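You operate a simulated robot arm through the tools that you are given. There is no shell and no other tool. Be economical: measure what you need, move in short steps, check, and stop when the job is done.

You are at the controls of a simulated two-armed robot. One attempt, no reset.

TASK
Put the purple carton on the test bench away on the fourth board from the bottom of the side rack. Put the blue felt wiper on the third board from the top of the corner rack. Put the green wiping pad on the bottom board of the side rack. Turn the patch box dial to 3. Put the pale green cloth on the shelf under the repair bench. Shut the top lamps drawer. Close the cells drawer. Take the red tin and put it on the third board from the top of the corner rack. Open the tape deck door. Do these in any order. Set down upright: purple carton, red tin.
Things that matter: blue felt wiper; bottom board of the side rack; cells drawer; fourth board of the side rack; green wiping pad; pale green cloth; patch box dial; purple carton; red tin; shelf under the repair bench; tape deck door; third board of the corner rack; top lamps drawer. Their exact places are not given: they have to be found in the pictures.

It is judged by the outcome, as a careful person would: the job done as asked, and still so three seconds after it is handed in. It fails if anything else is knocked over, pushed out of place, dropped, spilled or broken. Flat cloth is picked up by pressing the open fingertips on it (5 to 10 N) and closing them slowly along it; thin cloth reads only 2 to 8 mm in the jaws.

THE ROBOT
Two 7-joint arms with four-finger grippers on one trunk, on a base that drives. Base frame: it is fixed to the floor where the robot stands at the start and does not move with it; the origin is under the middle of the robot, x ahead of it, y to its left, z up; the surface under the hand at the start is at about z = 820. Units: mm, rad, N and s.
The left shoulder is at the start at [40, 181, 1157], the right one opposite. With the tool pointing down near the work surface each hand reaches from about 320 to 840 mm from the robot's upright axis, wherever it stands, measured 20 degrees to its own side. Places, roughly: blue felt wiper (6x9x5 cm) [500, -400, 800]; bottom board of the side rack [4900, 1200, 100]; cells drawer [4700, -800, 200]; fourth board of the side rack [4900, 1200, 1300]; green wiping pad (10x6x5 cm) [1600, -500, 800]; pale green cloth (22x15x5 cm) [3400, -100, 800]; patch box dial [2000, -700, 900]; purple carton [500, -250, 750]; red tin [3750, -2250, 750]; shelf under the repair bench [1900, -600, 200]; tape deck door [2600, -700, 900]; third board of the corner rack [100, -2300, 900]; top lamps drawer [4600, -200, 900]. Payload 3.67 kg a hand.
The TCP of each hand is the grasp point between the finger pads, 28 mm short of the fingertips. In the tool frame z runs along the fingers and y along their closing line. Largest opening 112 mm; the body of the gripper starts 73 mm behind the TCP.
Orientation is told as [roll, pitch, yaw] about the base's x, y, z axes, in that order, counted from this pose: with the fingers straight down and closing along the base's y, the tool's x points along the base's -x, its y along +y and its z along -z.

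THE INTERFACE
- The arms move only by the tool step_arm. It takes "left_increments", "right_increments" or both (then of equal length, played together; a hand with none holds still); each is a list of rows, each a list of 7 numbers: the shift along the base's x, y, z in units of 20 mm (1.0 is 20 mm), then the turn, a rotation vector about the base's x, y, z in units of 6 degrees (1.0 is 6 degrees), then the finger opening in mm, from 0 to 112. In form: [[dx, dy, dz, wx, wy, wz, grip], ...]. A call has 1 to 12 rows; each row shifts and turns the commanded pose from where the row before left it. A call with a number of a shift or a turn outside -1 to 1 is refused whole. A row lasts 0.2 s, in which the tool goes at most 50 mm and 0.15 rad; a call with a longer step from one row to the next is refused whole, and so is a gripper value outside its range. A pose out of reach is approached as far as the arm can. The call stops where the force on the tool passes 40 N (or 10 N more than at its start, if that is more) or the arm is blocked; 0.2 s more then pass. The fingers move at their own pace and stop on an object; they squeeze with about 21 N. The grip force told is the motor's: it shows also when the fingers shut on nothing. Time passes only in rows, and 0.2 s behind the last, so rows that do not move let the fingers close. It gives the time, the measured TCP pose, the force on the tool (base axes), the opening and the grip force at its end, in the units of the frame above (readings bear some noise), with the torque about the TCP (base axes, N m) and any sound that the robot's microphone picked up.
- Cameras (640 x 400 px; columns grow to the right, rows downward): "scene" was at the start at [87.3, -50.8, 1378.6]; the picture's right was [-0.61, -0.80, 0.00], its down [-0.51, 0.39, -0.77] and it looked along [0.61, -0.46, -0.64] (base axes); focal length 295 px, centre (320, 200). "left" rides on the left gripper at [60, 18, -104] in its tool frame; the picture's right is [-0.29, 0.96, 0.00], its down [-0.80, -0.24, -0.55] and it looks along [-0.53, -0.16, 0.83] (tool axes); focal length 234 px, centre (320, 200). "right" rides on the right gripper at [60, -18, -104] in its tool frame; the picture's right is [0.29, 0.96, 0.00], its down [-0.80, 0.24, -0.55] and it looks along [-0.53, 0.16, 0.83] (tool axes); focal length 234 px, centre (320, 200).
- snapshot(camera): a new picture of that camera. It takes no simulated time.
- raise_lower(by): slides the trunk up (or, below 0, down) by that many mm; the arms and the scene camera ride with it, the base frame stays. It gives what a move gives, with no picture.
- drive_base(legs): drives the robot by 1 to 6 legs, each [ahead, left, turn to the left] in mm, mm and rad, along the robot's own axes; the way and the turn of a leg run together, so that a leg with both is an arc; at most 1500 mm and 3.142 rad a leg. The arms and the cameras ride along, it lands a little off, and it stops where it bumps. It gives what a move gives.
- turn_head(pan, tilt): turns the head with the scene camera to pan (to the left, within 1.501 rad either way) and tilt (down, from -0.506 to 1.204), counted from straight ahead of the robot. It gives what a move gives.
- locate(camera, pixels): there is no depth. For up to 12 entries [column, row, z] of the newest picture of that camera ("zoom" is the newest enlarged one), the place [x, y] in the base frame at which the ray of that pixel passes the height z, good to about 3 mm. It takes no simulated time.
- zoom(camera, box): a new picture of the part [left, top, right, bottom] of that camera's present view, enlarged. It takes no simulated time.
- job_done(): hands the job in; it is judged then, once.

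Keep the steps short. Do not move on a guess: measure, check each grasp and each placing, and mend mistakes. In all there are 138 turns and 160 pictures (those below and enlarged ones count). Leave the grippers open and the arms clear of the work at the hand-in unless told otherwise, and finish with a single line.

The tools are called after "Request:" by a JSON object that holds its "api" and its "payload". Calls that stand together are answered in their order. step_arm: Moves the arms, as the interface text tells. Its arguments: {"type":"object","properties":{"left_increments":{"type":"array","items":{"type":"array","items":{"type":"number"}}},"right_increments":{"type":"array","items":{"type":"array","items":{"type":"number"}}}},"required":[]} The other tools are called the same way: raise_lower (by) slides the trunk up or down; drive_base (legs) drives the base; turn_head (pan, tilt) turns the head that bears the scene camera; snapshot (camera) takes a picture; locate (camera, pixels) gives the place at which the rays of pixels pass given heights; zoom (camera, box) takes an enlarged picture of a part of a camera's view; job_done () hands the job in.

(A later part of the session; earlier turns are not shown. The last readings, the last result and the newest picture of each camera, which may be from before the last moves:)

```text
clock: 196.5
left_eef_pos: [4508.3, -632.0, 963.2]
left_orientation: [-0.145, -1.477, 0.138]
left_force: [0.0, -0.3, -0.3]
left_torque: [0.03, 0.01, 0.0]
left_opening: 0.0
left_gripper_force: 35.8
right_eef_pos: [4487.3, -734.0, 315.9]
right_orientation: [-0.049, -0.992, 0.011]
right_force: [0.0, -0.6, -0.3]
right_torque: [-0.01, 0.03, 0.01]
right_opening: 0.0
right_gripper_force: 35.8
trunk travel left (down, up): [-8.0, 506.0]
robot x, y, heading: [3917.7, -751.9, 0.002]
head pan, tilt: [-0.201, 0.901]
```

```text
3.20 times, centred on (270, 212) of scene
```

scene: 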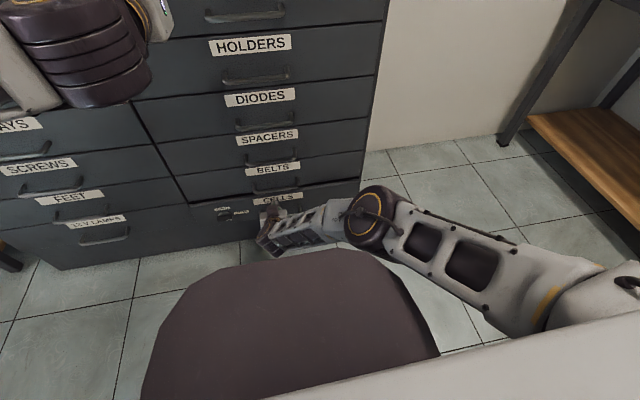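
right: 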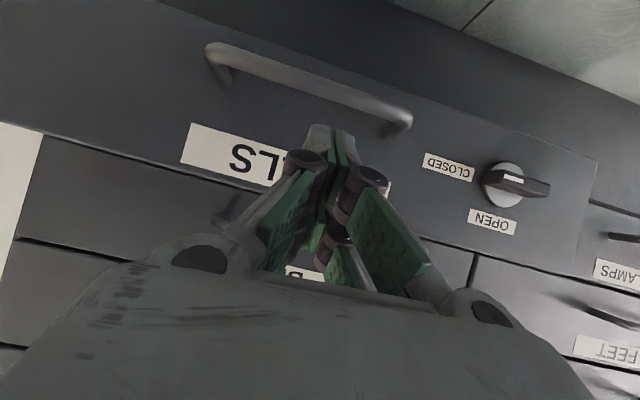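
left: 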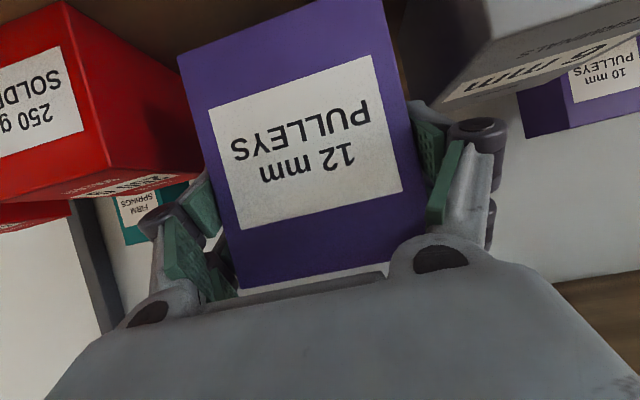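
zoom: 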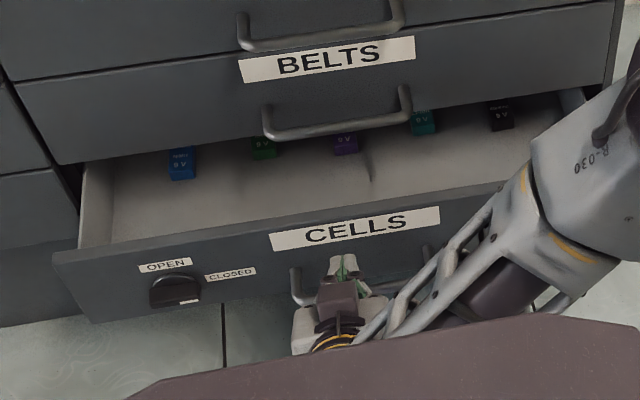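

It stayed put, so the fingertip had hooked the handle. I push again 35 mm higher, on the label.

Request:
{"api": "step_arm", "payload": {"right_increments": [[0.8, 0, 0, 0, 0, 0, 0], [0.8, 0, 0, 0, 0, 0, 0], [0.8, 0, 0, 0, 0, 0, 0], [0.8, 0, 0, 0, 0, 0, 0], [0.8, 0, 0, 0, 0, 0, 0], [0.8, 0, 0, 0, 0, 0, 0], [0.8, 0, 0, 0, 0, 0, 0], [0.8, 0, 0, 0, 0, 0, 0], [0.6, 0, 0, 0, 0, 0, 0], [0.5, 0, 0, 0, 0, 0, 0], [0.5, 0, 0, 0, 0, 0, 0], [0.5, 0, 0, 0, 0, 0, 0]]}}

Request:
{"api": "snapshot", "payload": {"camera": "right"}}

```text
clock: 199.1
left_eef_pos: [4508.1, -632.8, 962.2]
left_orientation: [-0.143, -1.477, 0.133]
left_force: [0.6, -0.5, -0.4]
left_torque: [-0.01, -0.01, 0.0]
left_opening: 0.0
left_gripper_force: 36.1
right_eef_pos: [4645.0, -731.0, 308.3]
right_orientation: [-0.043, -0.983, 0.006]
right_force: [-6.6, 0.1, 3.4]
right_torque: [0.01, -0.18, 0.03]
right_opening: 0.2
right_gripper_force: 35.9
trunk travel left (down, up): [-8.0, 506.0]
robot x, y, heading: [3913.8, -750.1, -0.002]
head pan, tilt: [-0.201, 0.901]
stopped in row 12 (right hand): the force on the tool passed its limit at 44 N (the readings are from after the stop); the commanded pose is now the measured one
```

```text
73 pictures are left
```

right: 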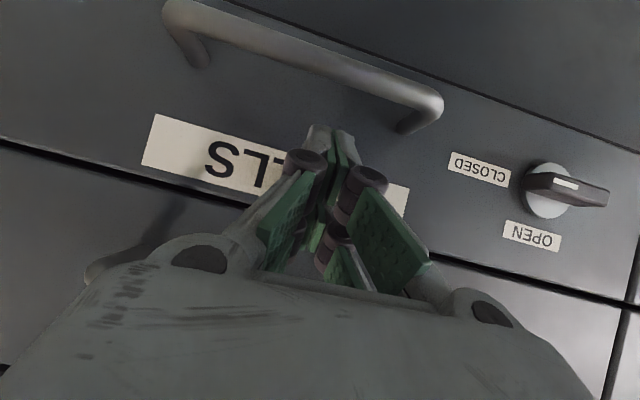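

Stopped at the same depth. I retract up and back and see whether it stays.

Request:
{"api": "step_arm", "payload": {"right_increments": [[-0.5, 0, 0.5, 0, 0, 0, 0], [-1, 0, 0.5, 0, 0, 0, 0], [-1, 0, 0.2, 0, 0, 0, 0], [-1, 0, 0, 0, 0, 0, 0], [-1, 0, 0, 0, 0, 0, 0], [-1, 0, 0, 0, 0, 0, 0], [-1, 0, 0, 0, 0, 0, 0]]}}

Request:
{"api": "zoom", "payload": {"camera": "scene", "box": [130, 120, 370, 270]}}

Request:
{"api": "snapshot", "payload": {"camera": "right"}}

```text
clock: 200.7
left_eef_pos: [4506.6, -633.0, 963.0]
left_orientation: [-0.146, -1.479, 0.136]
left_force: [-0.1, 0.2, 0.4]
left_torque: [-0.01, -0.02, -0.01]
left_opening: 0.0
left_gripper_force: 35.7
right_eef_pos: [4516.4, -731.0, 334.2]
right_orientation: [-0.041, -0.983, 0.006]
right_force: [-0.2, 0.1, -0.1]
right_torque: [0.0, 0.03, -0.01]
right_opening: 0.0
right_gripper_force: 35.9
trunk travel left (down, up): [-8.0, 506.0]
robot x, y, heading: [3916.6, -752.6, 0.003]
head pan, tilt: [-0.201, 0.901]
```

```text
2.67 times, centred on (250, 195) of scene
```

zoom: 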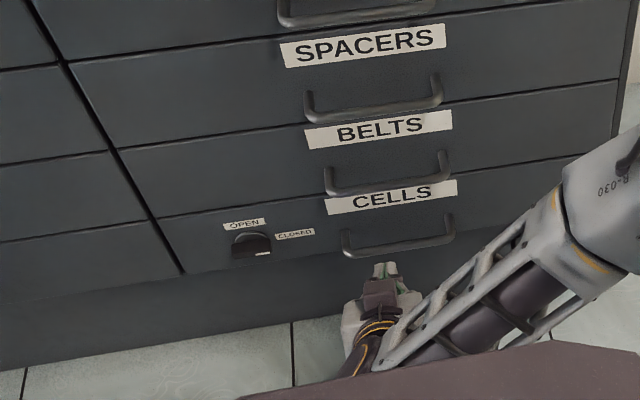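

```text
71 pictures are left
```

right: 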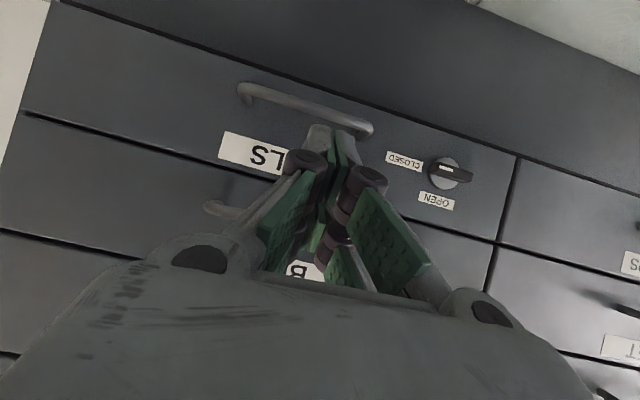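

The cells drawer stays shut, flush with the row. Next the cloth: I raise trunk and right hand, and turn round toward the bench end.

Request:
{"api": "raise_lower", "payload": {"by": 400}}

Request:
{"api": "step_arm", "payload": {"right_increments": [[-0.2, 0, 1, 0, 0, 0, 60], [-0.2, 0, 1, 0, 0, 0, 60], [-0.2, 0, 1, 0, 0, 0, 60], [0, 0, 1, 0, 0, 0, 60], [0, 0, 1, 0, 0, 0, 60], [0, 0, 1, 0, 0, 0, 60], [0, 0, 1, 0, 0, 0, 60], [0, 0, 1, 0, 0, 0, 60], [0, 0, 1, 0, 0, 0, 60], [0, 0, 1, 0, 0, 0, 60], [0, 0, 1, 0, 0, 0, 60], [0, 0, 1, 0, 0, 0, 60]]}}

Request:
{"api": "drive_base", "payload": {"legs": [[200, 0, 0], [0, 0, 1.57], [450, 0, 0], [0, 0, 1.57]]}}

Request:
{"api": "turn_head", "payload": {"pan": 0.0, "tilt": 0.7}}

Request:
{"api": "snapshot", "payload": {"camera": "scene"}}

```text
clock: 204.5
left_eef_pos: [4507.9, -632.7, 1362.4]
left_orientation: [-0.143, -1.478, 0.136]
left_force: [-0.7, 0.4, 0.7]
left_torque: [0.06, 0.0, 0.0]
left_opening: 0.0
left_gripper_force: 36.3
right_eef_pos: [4517.3, -730.6, 732.6]
right_orientation: [-0.043, -0.986, 0.007]
right_force: [0.5, -0.1, -0.3]
right_torque: [-0.03, 0.0, 0.02]
right_opening: 0.0
right_gripper_force: 35.9
trunk travel left (down, up): [-408.0, 106.0]
robot x, y, heading: [3914.8, -749.8, 0.003]
head pan, tilt: [-0.201, 0.901]
```

```text
clock: 207.1
left_eef_pos: [4507.0, -633.3, 1362.1]
left_orientation: [-0.144, -1.479, 0.133]
left_force: [-0.6, 0.7, 0.0]
left_torque: [0.03, -0.02, -0.03]
left_opening: 0.0
left_gripper_force: 35.5
right_eef_pos: [4506.8, -732.0, 972.9]
right_orientation: [-0.042, -0.984, 0.006]
right_force: [-0.1, -0.4, 0.7]
right_torque: [0.0, 0.0, 0.0]
right_opening: 60.0
right_gripper_force: 0.1
trunk travel left (down, up): [-408.0, 106.0]
robot x, y, heading: [3914.9, -750.8, 0.0]
head pan, tilt: [-0.201, 0.901]
```

```text
clock: 208.5
left_eef_pos: [4655.3, -632.5, 1360.8]
left_orientation: [-0.139, -1.475, 0.131]
left_force: [1.5, -0.4, -0.3]
left_torque: [-0.03, -0.04, 0.03]
left_opening: 0.2
left_gripper_force: 36.1
right_eef_pos: [4645.5, -726.0, 968.6]
right_orientation: [-0.038, -0.974, 0.016]
right_force: [-11.2, 1.6, 5.1]
right_torque: [0.2, -0.3, 0.4]
right_opening: 61.7
right_gripper_force: 1.2
trunk travel left (down, up): [-408.0, 106.0]
robot x, y, heading: [4061.1, -752.9, 0.001]
head pan, tilt: [-0.201, 0.901]
stopped in leg 1: the force on the tool passed its limit at 77 N (the readings are from after the stop); the commanded pose is now the measured one
```

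```text
clock: 209.2
left_eef_pos: [4651.0, -632.1, 1362.3]
left_orientation: [-0.146, -1.48, 0.139]
left_force: [0.0, -0.7, 1.1]
left_torque: [-0.01, -0.06, 0.01]
left_opening: 0.0
left_gripper_force: 35.5
right_eef_pos: [4644.4, -727.0, 971.2]
right_orientation: [-0.042, -0.977, 0.014]
right_force: [-0.4, -0.9, -0.4]
right_torque: [0.01, 0.0, 0.07]
right_opening: 60.1
right_gripper_force: 0.0
trunk travel left (down, up): [-408.0, 106.0]
robot x, y, heading: [4061.6, -751.9, -0.003]
head pan, tilt: [0.0, 0.7]
```

```text
70 pictures are left
```

scene: 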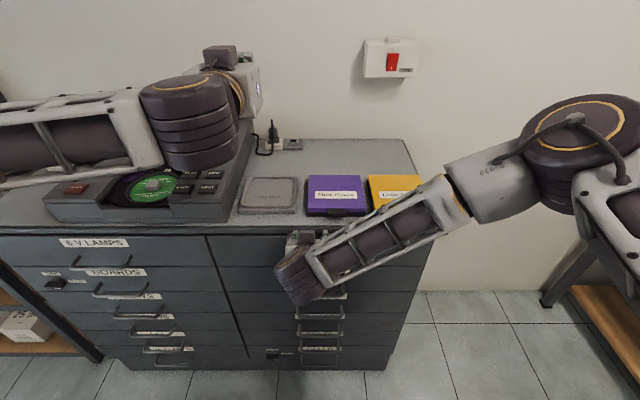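

The right hand bumped the cabinet face as I drove forward — my mistake; nothing appears displaced. I back off and then turn.

Request:
{"api": "drive_base", "payload": {"legs": [[-90, 0, 0], [0, 0, 1.57], [500, 0, 0], [0, -100, 0], [0, 0, 1.57]]}}

Request:
{"api": "turn_head", "payload": {"pan": 0.0, "tilt": 0.6}}

Request:
{"api": "snapshot", "payload": {"camera": "scene"}}

```text
clock: 222.3
left_eef_pos: [3468.8, -397.2, 1362.3]
left_orientation: [-0.145, -1.478, -2.957]
left_force: [0.2, -0.5, 0.0]
left_torque: [0.01, 0.02, 0.02]
left_opening: 0.0
left_gripper_force: 35.5
right_eef_pos: [3472.0, -302.4, 970.0]
right_orientation: [-0.039, -0.978, -3.079]
right_force: [0.1, -0.1, 0.1]
right_torque: [-0.02, -0.02, -0.02]
right_opening: 60.1
right_gripper_force: 0.1
trunk travel left (down, up): [-408.0, 106.0]
robot x, y, heading: [4054.1, -253.8, -3.093]
head pan, tilt: [0.0, 0.7]
```

```text
clock: 222.9
left_eef_pos: [3469.1, -397.3, 1361.6]
left_orientation: [-0.147, -1.479, -2.957]
left_force: [0.0, 0.2, 0.3]
left_torque: [-0.01, 0.01, 0.02]
left_opening: 0.0
left_gripper_force: 35.8
right_eef_pos: [3471.4, -302.8, 970.8]
right_orientation: [-0.04, -0.977, -3.081]
right_force: [-0.4, 1.1, -0.7]
right_torque: [-0.01, 0.0, -0.02]
right_opening: 60.0
right_gripper_force: 0.1
trunk travel left (down, up): [-408.0, 106.0]
robot x, y, heading: [4054.5, -252.7, -3.092]
head pan, tilt: [0.0, 0.6]
```

```text
69 pictures are left
```

scene: 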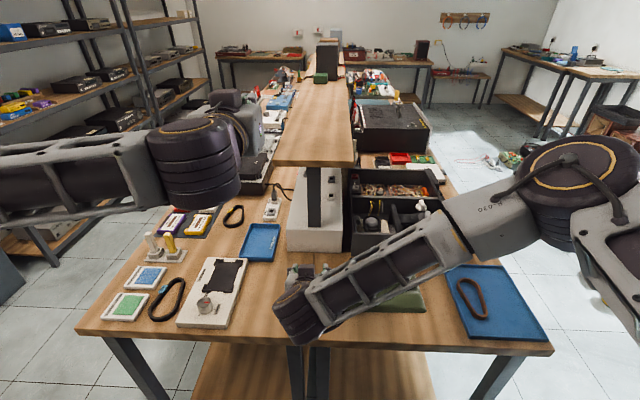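

The cloth seems to be under my right forearm near (405,302). I turn the right tool downward and move it aside to look.

Request:
{"api": "step_arm", "payload": {"right_increments": [[0.3, 1, 0.5, 0, -1, 0, 112], [0.3, 1, 0.5, 0, -1, 0, 112], [0.3, 1, 0.5, 0, -1, 0, 112], [0.3, 1, 0.5, 0, -1, 0, 112], [0.3, 1, 0.5, 0, -1, 0, 112], [0.3, 1, 0.5, 0, -1, 0, 112], [0, 1, 0.5, 0, -1, 0, 112], [0, 1, 0.5, 0, -1, 0, 112], [0, 1, 0.5, 0, -1, 0, 112], [0, 1, 0, 0, -0.3, 0, 112], [0, 1, 0, 0, 0, 0, 112], [0, 1, 0, 0, 0, 0, 112]]}}

Request:
{"api": "snapshot", "payload": {"camera": "scene"}}

Request:
{"api": "snapshot", "payload": {"camera": "right"}}

```text
clock: 225.5
left_eef_pos: [3469.9, -397.3, 1361.7]
left_orientation: [-0.137, -1.478, -2.965]
left_force: [0.6, 0.0, -0.2]
left_torque: [0.02, 0.01, 0.0]
left_opening: 0.0
left_gripper_force: 35.6
right_eef_pos: [3509.0, -61.5, 1059.9]
right_orientation: [0.009, -0.002, -3.106]
right_force: [-0.5, -0.4, 0.3]
right_torque: [-0.01, 0.02, 0.05]
right_opening: 111.8
right_gripper_force: 0.0
trunk travel left (down, up): [-408.0, 106.0]
robot x, y, heading: [4053.3, -252.8, -3.097]
head pan, tilt: [0.0, 0.6]
```

```text
68 pictures are left
```

scene: 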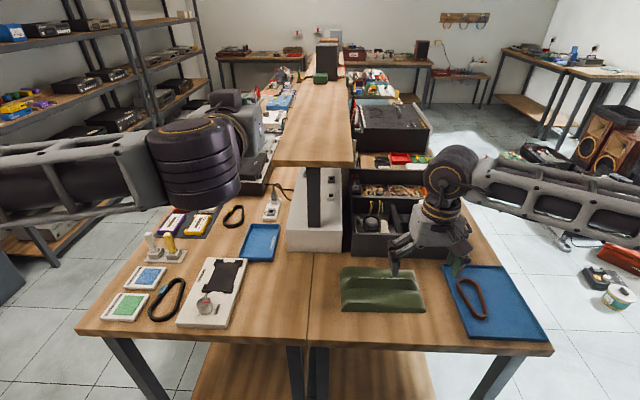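

```text
67 pictures are left
```

right: 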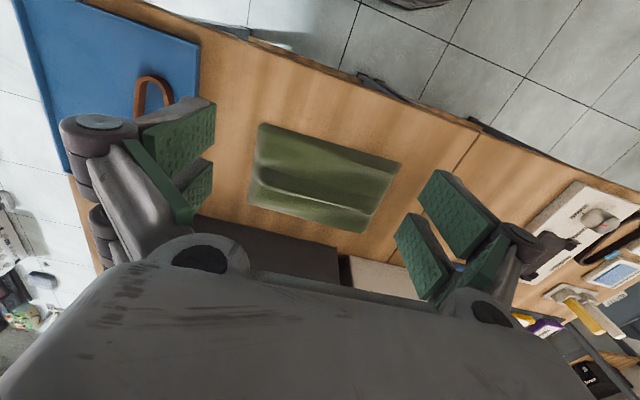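

The cloth is an olive-green folded piece with a lengthwise ridge. I measure it.

Request:
{"api": "locate", "payload": {"camera": "right", "pixels": [[260, 124, 825], [400, 165, 825], [248, 208, 825], [365, 232, 825], [260, 183, 840], [380, 200, 840], [320, 165, 830]]}}

Request:
{"api": "zoom", "payload": {"camera": "scene", "box": [310, 230, 470, 330]}}

Request:
{"api": "locate", "payload": {"camera": "scene", "pixels": [[342, 311, 822], [424, 311, 822], [343, 268, 822], [414, 270, 822], [343, 291, 840], [420, 291, 840]]}}

Request:
{"api": "zoom", "payload": {"camera": "right", "box": [220, 105, 420, 245]}}

```text
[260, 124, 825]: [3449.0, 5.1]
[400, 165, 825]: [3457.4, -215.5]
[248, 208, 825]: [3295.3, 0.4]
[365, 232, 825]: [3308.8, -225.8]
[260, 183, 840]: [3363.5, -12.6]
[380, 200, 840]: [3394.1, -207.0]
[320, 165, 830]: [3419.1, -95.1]
```

```text
4.00 times, centred on (390, 280) of scene
```

zoom: 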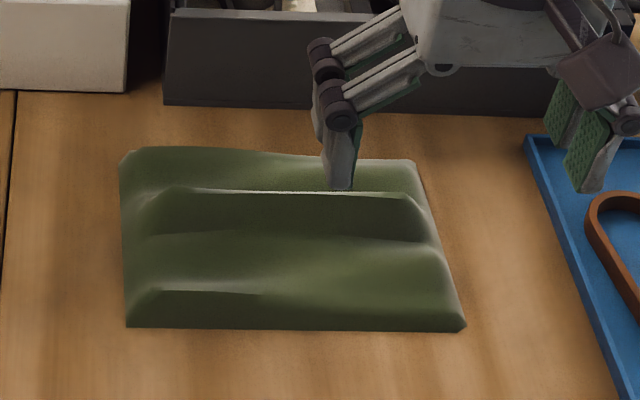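

```text
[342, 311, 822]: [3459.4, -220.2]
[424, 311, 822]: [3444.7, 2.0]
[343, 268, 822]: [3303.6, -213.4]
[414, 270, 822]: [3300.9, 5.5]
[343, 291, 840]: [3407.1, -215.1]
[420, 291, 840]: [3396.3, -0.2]
```

```text
2.86 times, centred on (320, 175) of right
```

zoom: 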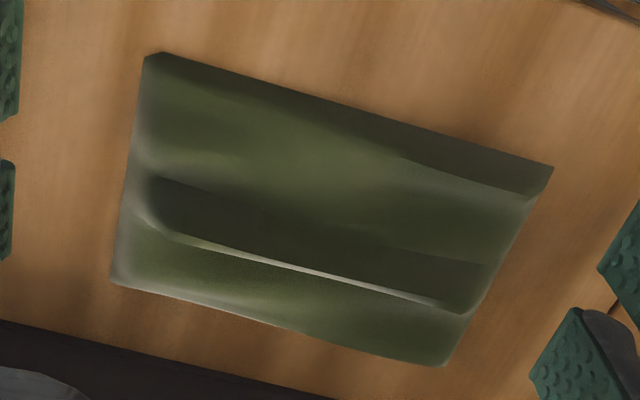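

Request:
{"api": "locate", "payload": {"camera": "right", "pixels": [[265.8, 187, 840], [369, 213.5, 840], [265.8, 187, 870], [369, 213.5, 870], [317, 200, 840], [317, 200, 860]]}}

Request:
{"api": "locate", "payload": {"camera": "scene", "pixels": [[353.75, 277.5, 840], [353.75, 277.5, 870], [412.5, 278.75, 840], [412.5, 278.75, 870], [383, 278, 840], [383, 278, 860]]}}

```text
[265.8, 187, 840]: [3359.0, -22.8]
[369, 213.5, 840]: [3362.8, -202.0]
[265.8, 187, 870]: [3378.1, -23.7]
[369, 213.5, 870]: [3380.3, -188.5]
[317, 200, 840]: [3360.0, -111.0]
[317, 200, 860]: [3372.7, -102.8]
```

```text
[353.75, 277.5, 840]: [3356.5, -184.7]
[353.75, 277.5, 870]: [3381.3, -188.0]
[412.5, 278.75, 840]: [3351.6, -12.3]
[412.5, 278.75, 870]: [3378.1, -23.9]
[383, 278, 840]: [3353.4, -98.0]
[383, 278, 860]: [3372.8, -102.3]
```

Ridge: x≈3376, y -188..-24, top z≈865. I turn the right tool 90° so the fingers close across the ridge.

Request:
{"api": "step_arm", "payload": {"right_increments": [[-0.4, -0.1, -0.3, 0, 0, 1, 112], [-0.4, -0.1, -0.3, 0, 0, 1, 112], [-0.4, -0.1, -0.3, 0, 0, 1, 112], [-0.4, -0.1, -0.3, 0, 0, 1, 112], [-0.4, -0.1, -0.3, 0, 0, 1, 112], [-0.4, -0.1, -0.3, 0, 0, 1, 112], [-0.4, -0.1, -0.3, 0, 0, 1, 112], [-0.4, -0.1, -0.3, 0, 0, 1, 112], [-0.4, -0.1, -0.3, 0, 0, 1, 112], [-0.4, -0.1, -0.3, 0, 0, 1, 112], [-0.4, -0.1, -0.3, 0, 0, 1, 112], [-0.4, -0.1, -0.3, 0, 0, 1, 112]]}}

Request:
{"api": "step_arm", "payload": {"right_increments": [[-0.5, -0.3, -0.5, 0, 0, 1, 112], [-0.5, -0.3, -0.5, 0, 0, 1, 112], [-0.4, -0.3, -0.5, 0, 0, 0.6, 112]]}}

Request:
{"api": "snapshot", "payload": {"camera": "right"}}

```text
clock: 228.1
left_eef_pos: [3469.2, -398.0, 1362.6]
left_orientation: [-0.146, -1.478, -2.958]
left_force: [-0.1, -0.1, -0.2]
left_torque: [0.03, 0.0, 0.01]
left_opening: 0.0
left_gripper_force: 35.9
right_eef_pos: [3452.7, -78.5, 1018.4]
right_orientation: [0.01, -0.005, -2.373]
right_force: [-0.2, -0.2, -0.2]
right_torque: [0.01, -0.04, 0.0]
right_opening: 112.0
right_gripper_force: 0.1
right hand out of reach, approached as far as the arm can: row 8, 9, 10, 11, 12
trunk travel left (down, up): [-408.0, 106.0]
robot x, y, heading: [4052.0, -252.4, -3.095]
head pan, tilt: [0.0, 0.6]
```

```text
clock: 228.9
left_eef_pos: [3469.6, -397.1, 1362.6]
left_orientation: [-0.146, -1.478, -2.957]
left_force: [-0.1, 0.7, 0.3]
left_torque: [-0.01, 0.0, -0.01]
left_opening: 0.0
left_gripper_force: 35.7
right_eef_pos: [3452.7, -76.8, 1018.5]
right_orientation: [0.01, -0.003, -2.375]
right_force: [0.3, 0.6, 0.2]
right_torque: [0.0, -0.01, 0.01]
right_opening: 112.1
right_gripper_force: 0.1
right hand out of reach, approached as far as the arm can: row 1, 2, 3
trunk travel left (down, up): [-408.0, 106.0]
robot x, y, heading: [4053.9, -251.8, -3.095]
head pan, tilt: [0.0, 0.6]
```

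```text
64 pictures are left
```

right: 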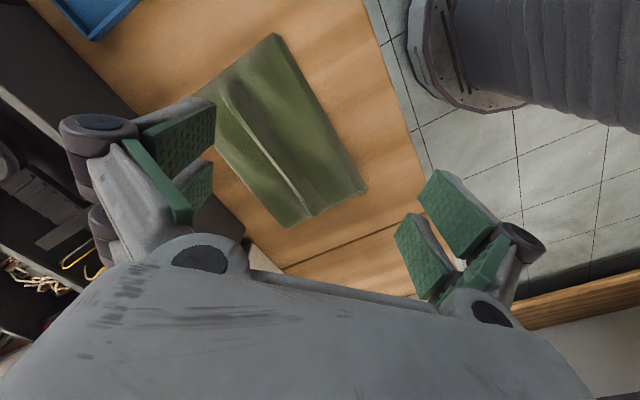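

The wrist limits at about +42°. I try the other direction.

Request:
{"api": "step_arm", "payload": {"right_increments": [[0, 0, 0, 0, 0, -1, 112], [0, 0, 0, 0, 0, -1, 112], [0, 0, 0, 0, 0, -1, 112], [0, 0, 0, 0, 0, -1, 112], [0, 0, 0, 0, 0, -1, 112], [0, 0, 0, 0, 0, -1, 112], [0, 0, 0, 0, 0, -1, 112], [0, 0, 0, 0, 0, -1, 112], [0, 0, 0, 0, 0, -1, 112], [0, 0, 0, 0, 0, -1, 112], [0, 0, 0, 0, 0, -1, 112], [0, 0, 0, 0, 0, -1, 112]]}}

Request:
{"api": "step_arm", "payload": {"right_increments": [[-0.4, -0.2, 0, 0, 0, -1, 112], [-0.4, -0.2, 0, 0, 0, -1, 112], [-0.4, -0.2, 0, 0, 0, -1, 112], [-0.4, -0.2, 0, 0, 0, -1, 112], [-0.4, -0.2, -0.2, 0, 0, -1, 112], [-0.4, -0.2, -0.2, 0, 0, -1, 112], [-0.4, -0.2, -0.3, 0, 0, -1, 112], [-0.4, 0, -0.3, 0, 0, -1, 112], [-0.4, 0, -0.3, 0, 0, -1, 112], [-0.2, 0, -0.3, 0, 0, -0.5, 112]]}}

Request:
{"api": "snapshot", "payload": {"camera": "right"}}

```text
clock: 231.5
left_eef_pos: [3469.2, -397.2, 1363.4]
left_orientation: [-0.145, -1.477, -2.957]
left_force: [0.0, -1.1, 0.0]
left_torque: [-0.01, 0.0, -0.01]
left_opening: 0.0
left_gripper_force: 35.6
right_eef_pos: [3453.0, -75.7, 1020.5]
right_orientation: [0.01, -0.004, 2.65]
right_force: [-0.2, 0.9, -0.2]
right_torque: [-0.02, 0.0, -0.02]
right_opening: 111.9
right_gripper_force: 0.1
trunk travel left (down, up): [-408.0, 106.0]
robot x, y, heading: [4055.6, -249.3, -3.094]
head pan, tilt: [0.0, 0.6]
```

```text
clock: 233.7
left_eef_pos: [3470.1, -397.2, 1362.6]
left_orientation: [-0.144, -1.479, -2.958]
left_force: [-0.3, 0.3, 0.4]
left_torque: [-0.02, 0.01, 0.01]
left_opening: 0.0
left_gripper_force: 36.2
right_eef_pos: [3375.0, -104.6, 988.3]
right_orientation: [0.01, -0.004, 1.655]
right_force: [0.0, -0.4, 0.0]
right_torque: [0.01, 0.01, -0.03]
right_opening: 111.9
right_gripper_force: 0.1
trunk travel left (down, up): [-408.0, 106.0]
robot x, y, heading: [4054.2, -252.5, -3.09]
head pan, tilt: [0.0, 0.6]
```

```text
63 pictures are left
```

right: 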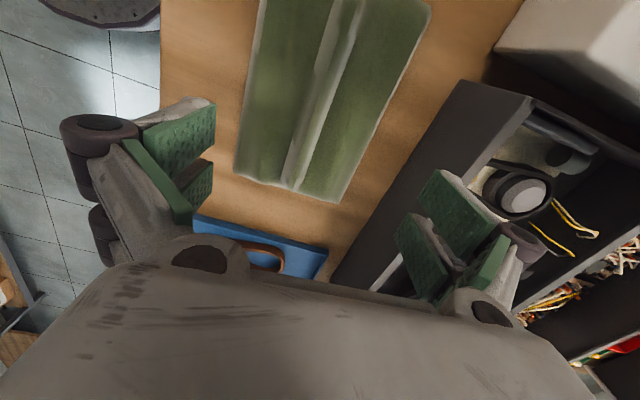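

Now the fingers close across the ridge. I descend straddling it, with 80 mm opening.

Request:
{"api": "step_arm", "payload": {"right_increments": [[0, 0, -1, 0, 0, -0.8, 80], [0, 0, -1, 0, 0, 0, 80], [0, 0, -1, 0, 0, 0, 80], [0, 0, -1, 0, 0, 0, 80], [0, 0, -1, 0, 0, 0, 80], [0, 0, -0.8, 0, 0, 0, 80], [0, 0, -0.4, 0, 0, 0, 80], [0, 0, 0, 0, 0, 0, 80]]}}

Request:
{"api": "zoom", "payload": {"camera": "scene", "box": [300, 220, 500, 345]}}

```text
clock: 235.5
left_eef_pos: [3469.8, -396.8, 1362.5]
left_orientation: [-0.145, -1.479, -2.96]
left_force: [-0.1, -0.5, 0.1]
left_torque: [0.03, -0.02, 0.03]
left_opening: 0.1
left_gripper_force: 35.5
right_eef_pos: [3378.4, -104.9, 863.3]
right_orientation: [0.008, -0.003, 1.573]
right_force: [0.3, 0.3, -0.1]
right_torque: [0.02, -0.02, 0.0]
right_opening: 79.7
right_gripper_force: 0.0
trunk travel left (down, up): [-408.0, 106.0]
robot x, y, heading: [4049.4, -252.4, -3.096]
head pan, tilt: [0.0, 0.6]
```

```text
3.20 times, centred on (400, 282) of scene
```

zoom: 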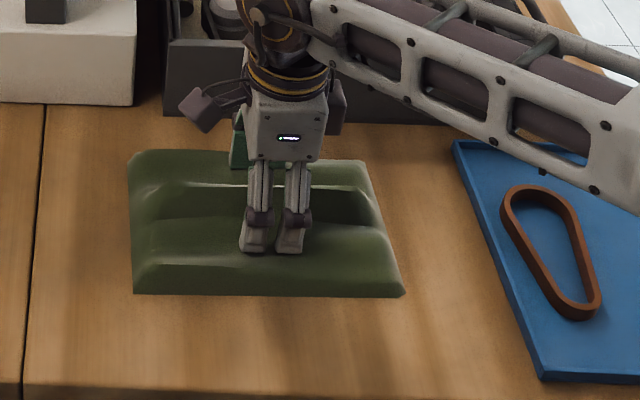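

I press down gently until 5–10 N.

Request:
{"api": "step_arm", "payload": {"right_increments": [[0, 0, -0.2, 0, 0, 0, 80], [0, 0, -0.15, 0, 0, 0, 80], [0, 0, -0.15, 0, 0, 0, 80], [0, 0, 0, 0, 0, 0, 80]]}}

```text
clock: 236.4
left_eef_pos: [3475.4, -397.1, 1365.6]
left_orientation: [-0.161, -1.482, -2.945]
left_force: [0.1, -0.1, 0.1]
left_torque: [0.0, -0.02, 0.0]
left_opening: 0.0
left_gripper_force: 35.8
right_eef_pos: [3378.2, -107.5, 867.4]
right_orientation: [0.017, 0.0, 1.575]
right_force: [15.2, 2.3, 41.9]
right_torque: [0.09, -2.08, 0.15]
right_opening: 49.0
right_gripper_force: 20.5
trunk travel left (down, up): [-408.0, 106.0]
robot x, y, heading: [4055.5, -249.2, -3.095]
head pan, tilt: [0.0, 0.6]
stopped in row 4 (right hand): the force on the tool passed its limit at 45 N (the readings are from after the stop); the commanded pose is now the measured one
```

Unexpected: 42 N and the fingers were pushed to 49 mm. I ease up and look.

Request:
{"api": "step_arm", "payload": {"right_increments": [[0, 0, 0.4, 0, 0, 0, 50], [0, 0, 0, 0, 0, 0, 50]]}}

Request:
{"api": "zoom", "payload": {"camera": "scene", "box": [300, 220, 500, 345]}}

Request:
{"api": "snapshot", "payload": {"camera": "right"}}

```text
clock: 237.0
left_eef_pos: [3472.0, -399.6, 1362.8]
left_orientation: [-0.162, -1.48, -2.942]
left_force: [0.2, 0.5, -0.2]
left_torque: [0.03, -0.04, -0.01]
left_opening: 0.0
left_gripper_force: 35.3
right_eef_pos: [3377.2, -107.3, 866.4]
right_orientation: [0.014, 0.0, 1.574]
right_force: [1.1, -8.1, 16.6]
right_torque: [-0.27, -0.57, -0.25]
right_opening: 53.0
right_gripper_force: 2.2
trunk travel left (down, up): [-408.0, 106.0]
robot x, y, heading: [4053.5, -255.2, -3.09]
head pan, tilt: [0.0, 0.6]
```

```text
3.20 times, centred on (400, 282) of scene
```

zoom: 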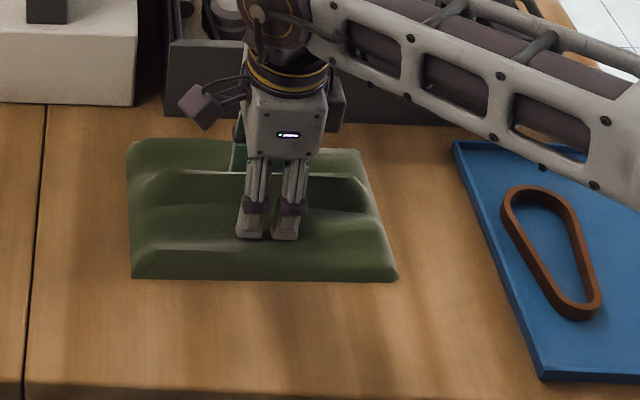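

```text
60 pictures are left
```

right: 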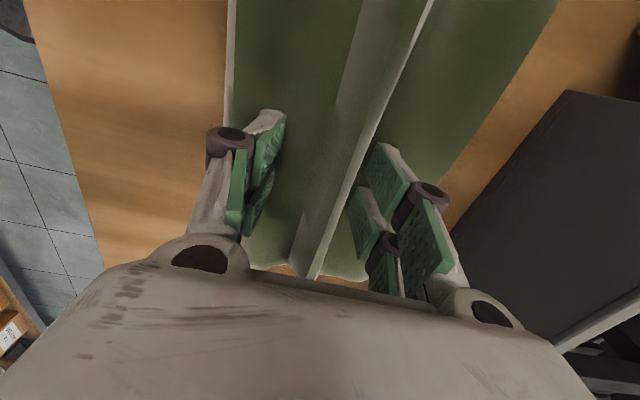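

The ridge stands between the fingers. I close slowly across it.

Request:
{"api": "step_arm", "payload": {"right_increments": [[0, 0, 0.15, 0, 0, 0, 46], [0, 0, 0, 0, 0, 0, 40], [0, 0, 0, 0, 0, 0, 34], [0, 0, 0, 0, 0, 0, 28], [0, 0, 0, 0, 0, 0, 22], [0, 0, 0, 0, 0, 0, 16], [0, 0, 0, 0, 0, 0, 10], [0, 0, 0, 0, 0, 0, 5], [0, 0, 0, 0, 0, 0, 0], [0, 0, 0, 0, 0, 0, 0]]}}

Request:
{"api": "snapshot", "payload": {"camera": "right"}}

```text
clock: 239.2
left_eef_pos: [3469.1, -396.6, 1361.7]
left_orientation: [-0.145, -1.478, -2.959]
left_force: [0.4, 0.3, -0.1]
left_torque: [-0.02, -0.01, 0.02]
left_opening: 0.0
left_gripper_force: 35.8
right_eef_pos: [3375.0, -105.4, 868.5]
right_orientation: [0.01, -0.001, 1.572]
right_force: [0.1, -0.9, 0.7]
right_torque: [0.04, -0.03, -0.01]
right_opening: 24.0
right_gripper_force: 20.9
trunk travel left (down, up): [-408.0, 106.0]
robot x, y, heading: [4053.2, -248.3, -3.094]
head pan, tilt: [0.0, 0.6]
```

```text
59 pictures are left
```

right: 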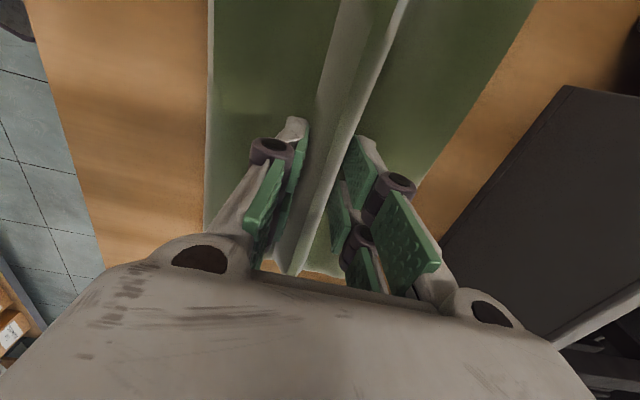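

It holds the ridge at 24 mm, 21 N. I lift and check.

Request:
{"api": "step_arm", "payload": {"right_increments": [[0, 0, 0.4, 0, 0, 0, 0], [0, 0, 0.6, 0, 0, 0, 0], [0, 0, 1, 0, 0, 0, 0], [0, 0, 1, 0, 0, 0, 0], [0, 0, 1, 0, 0, 0, 0], [0, 0, 1, 0, 0, 0, 0], [0, 0, 1, 0, 0, 0, 0], [0, 0, 1, 0, 0, 0, 0], [0, 0, 1, 0, 0, 0, 0], [0, 0, 1, 0, 0, 0, 0], [0, 0, 1, 0, 0, 0, 0]]}}

Request:
{"api": "snapshot", "payload": {"camera": "scene"}}

```text
clock: 241.6
left_eef_pos: [3469.3, -397.6, 1362.7]
left_orientation: [-0.147, -1.479, -2.955]
left_force: [-0.2, 0.0, 0.7]
left_torque: [-0.03, 0.03, 0.02]
left_opening: 0.1
left_gripper_force: 35.4
right_eef_pos: [3374.3, -103.9, 1069.9]
right_orientation: [0.011, 0.0, 1.572]
right_force: [-0.3, -0.6, -2.1]
right_torque: [0.01, 0.04, 0.0]
right_opening: 23.4
right_gripper_force: 21.0
trunk travel left (down, up): [-408.0, 106.0]
robot x, y, heading: [4053.3, -250.7, -3.09]
head pan, tilt: [0.0, 0.6]
```

```text
58 pictures are left
```

scene: 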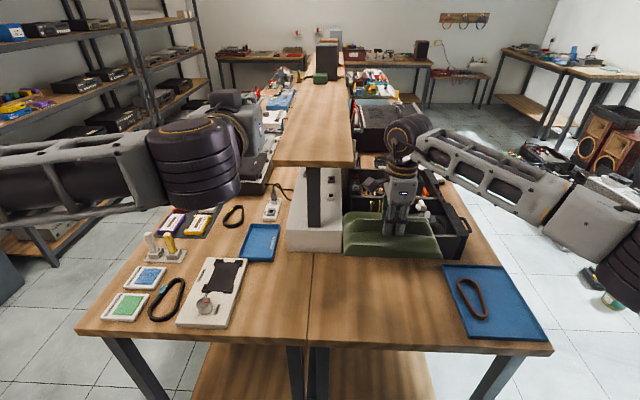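

The cloth is held. Now for the tin: I turn left to face the right-hand wall (-y) and drive toward that table.

Request:
{"api": "drive_base", "payload": {"legs": [[0, 0, 1.53], [1000, 0, 0]]}}

Request:
{"api": "turn_head", "payload": {"pan": 0.1, "tilt": 0.6}}

Request:
{"api": "snapshot", "payload": {"camera": "scene"}}

```text
clock: 250.9
left_eef_pos: [4103.6, -1848.0, 1362.3]
left_orientation: [-0.145, -1.48, -1.488]
left_force: [0.6, 0.0, 0.1]
left_torque: [-0.01, 0.05, 0.04]
left_opening: 0.0
left_gripper_force: 35.8
right_eef_pos: [3801.8, -1912.7, 1068.5]
right_orientation: [0.011, -0.002, 3.042]
right_force: [-0.6, 0.5, -1.9]
right_torque: [-0.01, 0.02, -0.01]
right_opening: 23.7
right_gripper_force: 21.1
trunk travel left (down, up): [-408.0, 106.0]
robot x, y, heading: [4016.2, -1251.0, -1.624]
head pan, tilt: [0.0, 0.6]
```

```text
clock: 251.6
left_eef_pos: [4103.9, -1849.8, 1361.3]
left_orientation: [-0.145, -1.479, -1.489]
left_force: [0.0, 0.0, -1.0]
left_torque: [0.01, 0.02, -0.02]
left_opening: 0.1
left_gripper_force: 35.6
right_eef_pos: [3803.0, -1912.9, 1067.3]
right_orientation: [0.012, 0.0, 3.042]
right_force: [-0.3, 0.0, -1.6]
right_torque: [0.03, 0.01, -0.01]
right_opening: 24.0
right_gripper_force: 21.2
trunk travel left (down, up): [-408.0, 106.0]
robot x, y, heading: [4020.0, -1252.1, -1.623]
head pan, tilt: [0.099, 0.6]
```

```text
57 pictures are left
```

scene: 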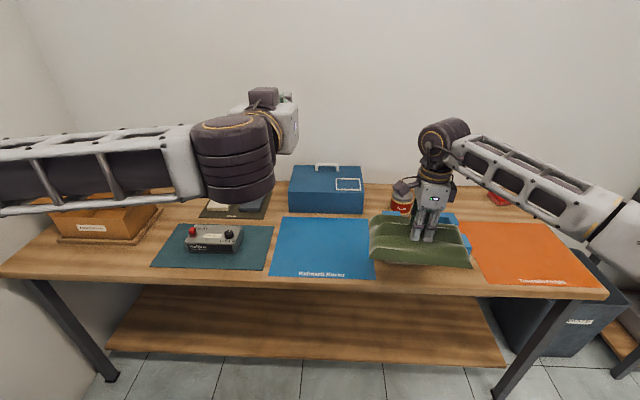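

The red tin is partly behind the cloth at about (402,197). I shift the base right so the left hand faces it.

Request:
{"api": "drive_base", "payload": {"legs": [[0, -420, 0.05]]}}

Request:
{"api": "snapshot", "payload": {"camera": "scene"}}

```text
clock: 254.2
left_eef_pos: [3720.9, -1831.2, 1362.2]
left_orientation: [-0.15, -1.478, -1.426]
left_force: [0.4, -0.5, 0.3]
left_torque: [0.01, -0.01, -0.02]
left_opening: 0.0
left_gripper_force: 36.1
right_eef_pos: [3425.7, -1913.2, 1068.8]
right_orientation: [0.011, -0.001, 3.1]
right_force: [-0.4, -0.2, -2.4]
right_torque: [0.0, -0.01, 0.02]
right_opening: 23.8
right_gripper_force: 21.2
trunk travel left (down, up): [-408.0, 106.0]
robot x, y, heading: [3600.0, -1238.4, -1.566]
head pan, tilt: [0.099, 0.6]
```

```text
56 pictures are left
```

scene: 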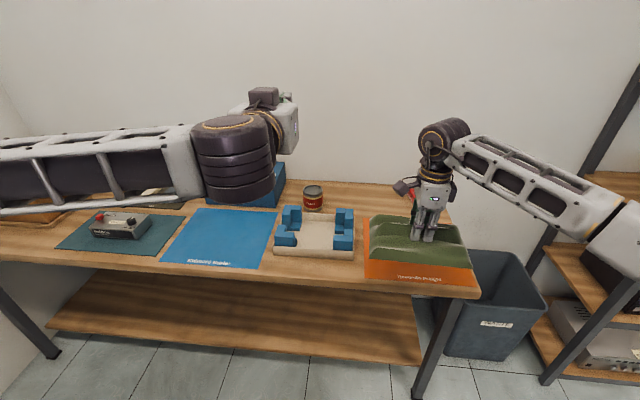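

The red tin stands at (313,197) behind a jig. I zoom and measure.

Request:
{"api": "zoom", "payload": {"camera": "scene", "box": [250, 165, 410, 265]}}

Request:
{"api": "locate", "payload": {"camera": "scene", "pixels": [[303, 209, 820], [322, 209, 820], [313, 212, 820], [303, 188, 880], [322, 188, 880], [313, 186, 880], [275, 250, 820], [356, 254, 820], [302, 208, 870], [353, 210, 870], [280, 278, 820], [440, 294, 820]]}}

```text
4.00 times, centred on (330, 215) of scene
```

zoom: 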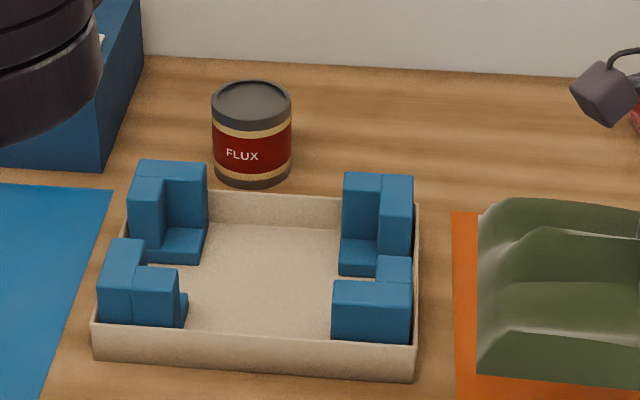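

```text
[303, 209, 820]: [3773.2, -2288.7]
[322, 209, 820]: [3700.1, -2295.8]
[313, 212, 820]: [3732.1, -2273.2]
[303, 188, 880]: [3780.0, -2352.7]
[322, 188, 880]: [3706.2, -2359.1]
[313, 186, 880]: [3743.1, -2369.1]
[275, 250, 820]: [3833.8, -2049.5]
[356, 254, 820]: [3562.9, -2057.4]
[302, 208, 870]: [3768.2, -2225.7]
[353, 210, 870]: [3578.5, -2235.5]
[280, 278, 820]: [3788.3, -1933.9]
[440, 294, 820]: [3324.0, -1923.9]
```

Tin: centre ≈(3738,-2311), diameter ≈74, top ≈893. I check the rack post near my right elbow, then turn the left tool to 45° down with open fingers.

Request:
{"api": "locate", "payload": {"camera": "scene", "pixels": [[545, 384, 0], [440, 400, 0]]}}

Request:
{"api": "step_arm", "payload": {"left_increments": [[0.1, 0, -1, 1, 0, 0, 112], [0.1, 0, -1, 1, 0, 0, 112], [0.1, 0, -1, 1, 0, 0, 112], [0.1, 0, -1, 1, 0, 0, 112], [0.1, 0, -1, 1, 0, 0, 112], [0.1, 0, -1, 1, 0, 0, 112], [0.1, 0, -1, 0.6, 0, 0, 112], [0, 0, -1, 0, 0, 0, 112], [0, 0, -1, 0, 0, 0, 112], [0, 0, -1, 0, 0, 0, 112], [0, 0, -1, 0, 0, 0, 112], [0, 0, -1, 0, 0, 0, 112]], "right_increments": [[0.5, 0.5, 0.3, 0, 0, 0, 0], [0.5, 0.5, 0.3, 0, 0, 0, 0], [0.5, 0.5, 0.3, 0, 0, 0, 0], [0.5, 0.5, 0.3, 0, 0, 0, 0], [0.5, 0.5, 0, 0, 0, 0, 0], [0, 0.5, 0, 0, 0, 0, 0], [0, 0.5, 0, 0, 0, 0, 0], [0, 0.5, 0, 0, 0, 0, 0], [0, 0, 0, 0, 0, 0, 0], [0, 0, 0, 0, 0, 0, 0], [0, 0, 0, 0, 0, 0, 0], [0, 0, 0, 0, 0, 0, 0]]}}

Request:
{"api": "drive_base", "payload": {"legs": [[180, 0, 0]]}}

Request:
{"api": "snapshot", "payload": {"camera": "scene"}}

```text
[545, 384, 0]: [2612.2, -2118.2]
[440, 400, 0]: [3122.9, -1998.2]
```

```text
clock: 256.9
left_eef_pos: [3736.5, -1831.1, 1120.9]
left_orientation: [-0.022, -0.789, -1.551]
left_force: [-0.4, 0.0, 0.1]
left_torque: [0.0, -0.02, 0.03]
left_opening: 111.6
left_gripper_force: 0.0
right_eef_pos: [3475.6, -1833.5, 1091.5]
right_orientation: [0.011, -0.001, 3.099]
right_force: [-0.2, -0.3, -0.9]
right_torque: [0.01, 0.0, -0.03]
right_opening: 23.9
right_gripper_force: 21.0
trunk travel left (down, up): [-408.0, 106.0]
robot x, y, heading: [3598.1, -1240.5, -1.566]
head pan, tilt: [0.099, 0.6]
```

```text
clock: 258.4
left_eef_pos: [3740.2, -2008.1, 1122.0]
left_orientation: [-0.02, -0.789, -1.549]
left_force: [0.5, -0.2, 0.3]
left_torque: [0.01, 0.03, 0.0]
left_opening: 112.0
left_gripper_force: 0.1
right_eef_pos: [3480.3, -2011.3, 1093.1]
right_orientation: [0.013, -0.001, 3.103]
right_force: [0.1, -0.6, -2.5]
right_torque: [-0.02, 0.01, 0.01]
right_opening: 23.8
right_gripper_force: 20.5
trunk travel left (down, up): [-408.0, 106.0]
robot x, y, heading: [3600.9, -1421.0, -1.564]
head pan, tilt: [0.099, 0.6]
```

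```text
54 pictures are left
```

scene: 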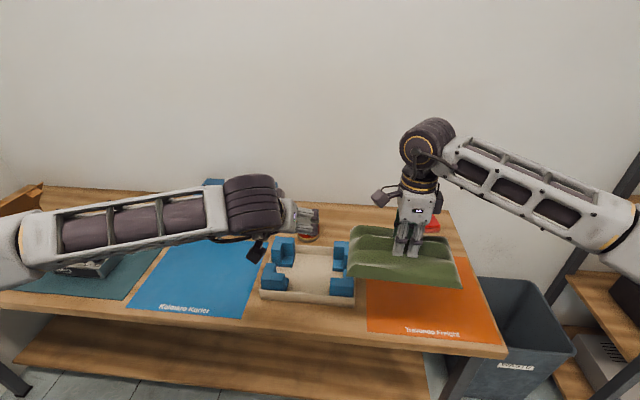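

Clear of the post. I move on 110 mm and bring the left hand to the pre-grasp.

Request:
{"api": "drive_base", "payload": {"legs": [[110, 0, 0]]}}

Request:
{"api": "step_arm", "payload": {"left_increments": [[0, -0.56, -0.93, 0, 0, 0, 112], [0, -0.56, -0.93, 0, 0, 0, 112], [0, -0.56, -0.93, 0, 0, 0, 112], [0, -0.56, -0.93, 0, 0, 0, 112], [0, -0.56, -0.93, 0, 0, 0, 112], [0, -0.56, -0.93, 0, 0, 0, 112], [0, -0.56, -0.93, 0, 0, 0, 112], [0, -0.56, -0.93, 0, 0, 0, 112], [0, -0.56, -0.93, 0, 0, 0, 112]]}}

Request:
{"api": "snapshot", "payload": {"camera": "left"}}

```text
clock: 259.6
left_eef_pos: [3738.1, -2120.6, 1120.5]
left_orientation: [-0.019, -0.788, -1.553]
left_force: [-0.3, -0.2, 0.2]
left_torque: [-0.03, 0.01, -0.03]
left_opening: 112.0
left_gripper_force: 0.0
right_eef_pos: [3478.1, -2122.5, 1091.8]
right_orientation: [0.01, -0.002, 3.102]
right_force: [0.0, -0.9, -2.0]
right_torque: [0.02, 0.01, 0.01]
right_opening: 24.0
right_gripper_force: 20.4
trunk travel left (down, up): [-408.0, 106.0]
robot x, y, heading: [3602.5, -1528.2, -1.567]
head pan, tilt: [0.099, 0.6]
```

```text
clock: 261.6
left_eef_pos: [3737.6, -2222.8, 953.8]
left_orientation: [-0.02, -0.788, -1.553]
left_force: [-0.2, -0.9, -0.6]
left_torque: [0.02, -0.01, 0.01]
left_opening: 111.9
left_gripper_force: 0.0
right_eef_pos: [3477.9, -2123.3, 1092.6]
right_orientation: [0.011, -0.001, 3.102]
right_force: [0.4, 0.0, -1.1]
right_torque: [0.03, -0.01, 0.03]
right_opening: 23.6
right_gripper_force: 20.9
trunk travel left (down, up): [-408.0, 106.0]
robot x, y, heading: [3599.5, -1531.5, -1.571]
head pan, tilt: [0.099, 0.6]
```

```text
53 pictures are left
```

left: 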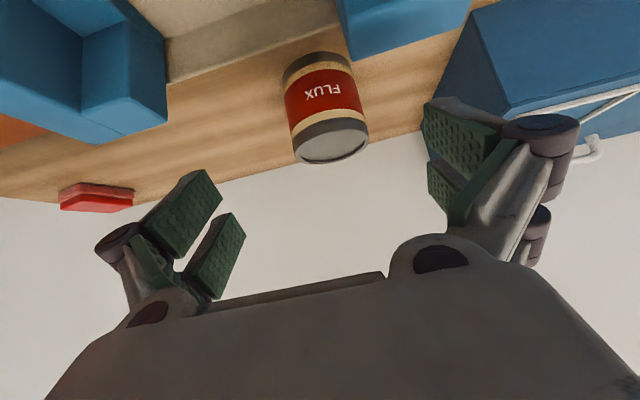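

Request:
{"api": "locate", "payload": {"camera": "left", "pixels": [[331, 142, 893], [294, 150, 893], [369, 134, 893], [283, 82, 825], [351, 66, 825], [347, 60, 870], [313, 55, 820], [470, 8, 870]]}}

```text
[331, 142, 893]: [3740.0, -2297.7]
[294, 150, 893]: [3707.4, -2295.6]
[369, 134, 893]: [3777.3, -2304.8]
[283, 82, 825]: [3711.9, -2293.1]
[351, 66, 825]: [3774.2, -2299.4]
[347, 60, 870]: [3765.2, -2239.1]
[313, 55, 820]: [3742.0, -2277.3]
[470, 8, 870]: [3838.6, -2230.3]
```

Tin centre ≈(3742,-2306), clear of the block. I advance and close.

Request:
{"api": "step_arm", "payload": {"left_increments": [[0.04, -0.83, -0.92, 0, 0, 0, 112], [0.04, -0.83, -0.92, 0, 0, 0, 112], [0.04, -0.83, -0.92, 0, 0, 0, 112], [0.04, -0.83, -0.92, 0, 0, 0, 112], [0.04, -0.83, -0.92, 0, 0, 0, 112], [0, 0, 0, 0, 0, 0, 90], [0, 0, 0, 0, 0, 0, 45], [0, 0, 0, 0, 0, 0, 45], [0, 0, 0, 0, 0, 0, 45]]}}

Request:
{"api": "snapshot", "payload": {"camera": "left"}}

```text
clock: 263.6
left_eef_pos: [3740.7, -2304.5, 858.7]
left_orientation: [-0.022, -0.79, -1.554]
left_force: [0.0, 0.8, -0.4]
left_torque: [-0.08, 0.11, -0.04]
left_opening: 78.3
left_gripper_force: 21.2
right_eef_pos: [3476.9, -2123.7, 1093.0]
right_orientation: [0.01, -0.003, 3.102]
right_force: [0.3, 0.8, -1.7]
right_torque: [0.01, 0.01, -0.02]
right_opening: 23.9
right_gripper_force: 20.8
trunk travel left (down, up): [-408.0, 106.0]
robot x, y, heading: [3596.8, -1531.7, -1.568]
head pan, tilt: [0.099, 0.6]
```

```text
52 pictures are left
```

left: 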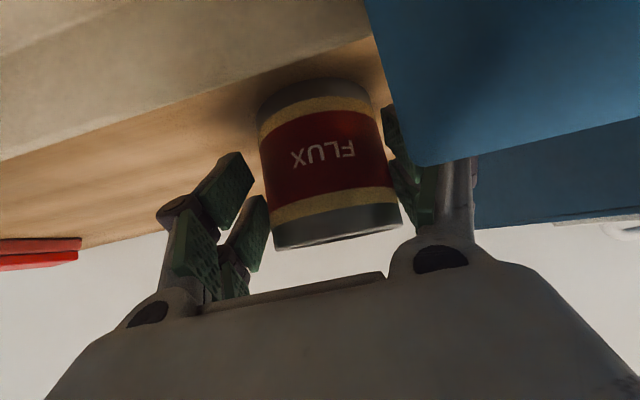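

Held at 78 mm. I lift straight up, then back off.

Request:
{"api": "step_arm", "payload": {"left_increments": [[0, 0, 0.5, 0, 0, 0, 45], [0, 0, 1, 0, 0, 0, 45], [0, 0, 1, 0, 0, 0, 45], [0, 0, 1, 0, 0, 0, 45], [0, 0, 1, 0, 0, 0, 45], [0, 0, 1, 0, 0, 0, 45], [0, 0, 1, 0, 0, 0, 45], [0, 0.3, 1, 0, 0, 0, 45], [0, 1, 1, 0, 0, 0, 45], [0, 1, 1, 0, 0, 0, 45], [0, 1, 1, 0, 0, 0, 45], [0, 1, 0.5, 0, 0, 0, 45]]}}

Request:
{"api": "snapshot", "payload": {"camera": "left"}}

Request:
{"api": "drive_base", "payload": {"legs": [[-230, 0, 0]]}}

Request:
{"api": "snapshot", "payload": {"camera": "scene"}}

```text
clock: 266.2
left_eef_pos: [3742.2, -2217.4, 1082.5]
left_orientation: [-0.019, -0.789, -1.553]
left_force: [-0.8, 0.5, -3.1]
left_torque: [0.07, 0.03, -0.02]
left_opening: 78.0
left_gripper_force: 21.1
right_eef_pos: [3479.3, -2124.2, 1093.3]
right_orientation: [0.011, -0.003, 3.101]
right_force: [-0.5, 0.3, -1.7]
right_torque: [0.0, 0.02, -0.01]
right_opening: 23.6
right_gripper_force: 21.0
trunk travel left (down, up): [-408.0, 106.0]
robot x, y, heading: [3604.5, -1531.2, -1.564]
head pan, tilt: [0.099, 0.6]
```

```text
51 pictures are left
```

left: 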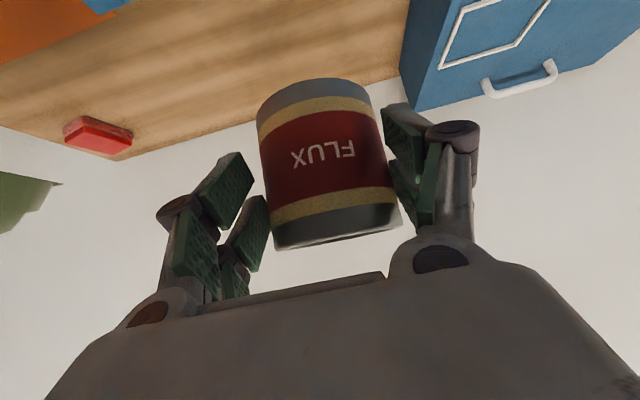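

```text
clock: 268.0
left_eef_pos: [3741.1, -1984.9, 1081.1]
left_orientation: [-0.018, -0.786, -1.554]
left_force: [0.7, 0.4, -2.6]
left_torque: [0.09, 0.02, 0.01]
left_opening: 78.0
left_gripper_force: 20.8
right_eef_pos: [3476.6, -1891.5, 1091.9]
right_orientation: [0.011, -0.002, 3.098]
right_force: [0.0, -0.3, -0.8]
right_torque: [-0.01, 0.05, -0.04]
right_opening: 23.8
right_gripper_force: 21.4
trunk travel left (down, up): [-408.0, 106.0]
robot x, y, heading: [3600.9, -1296.3, -1.572]
head pan, tilt: [0.099, 0.6]
```

```text
50 pictures are left
```

scene: 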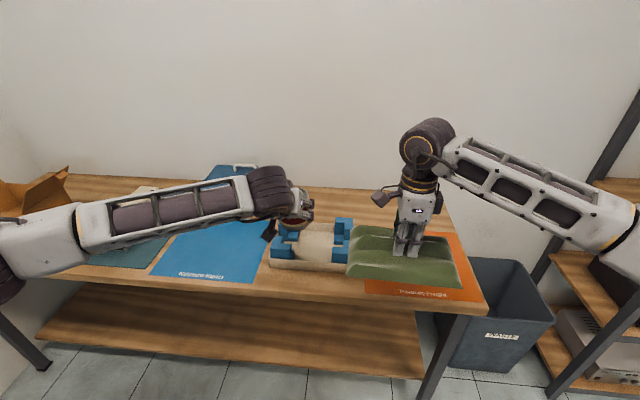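

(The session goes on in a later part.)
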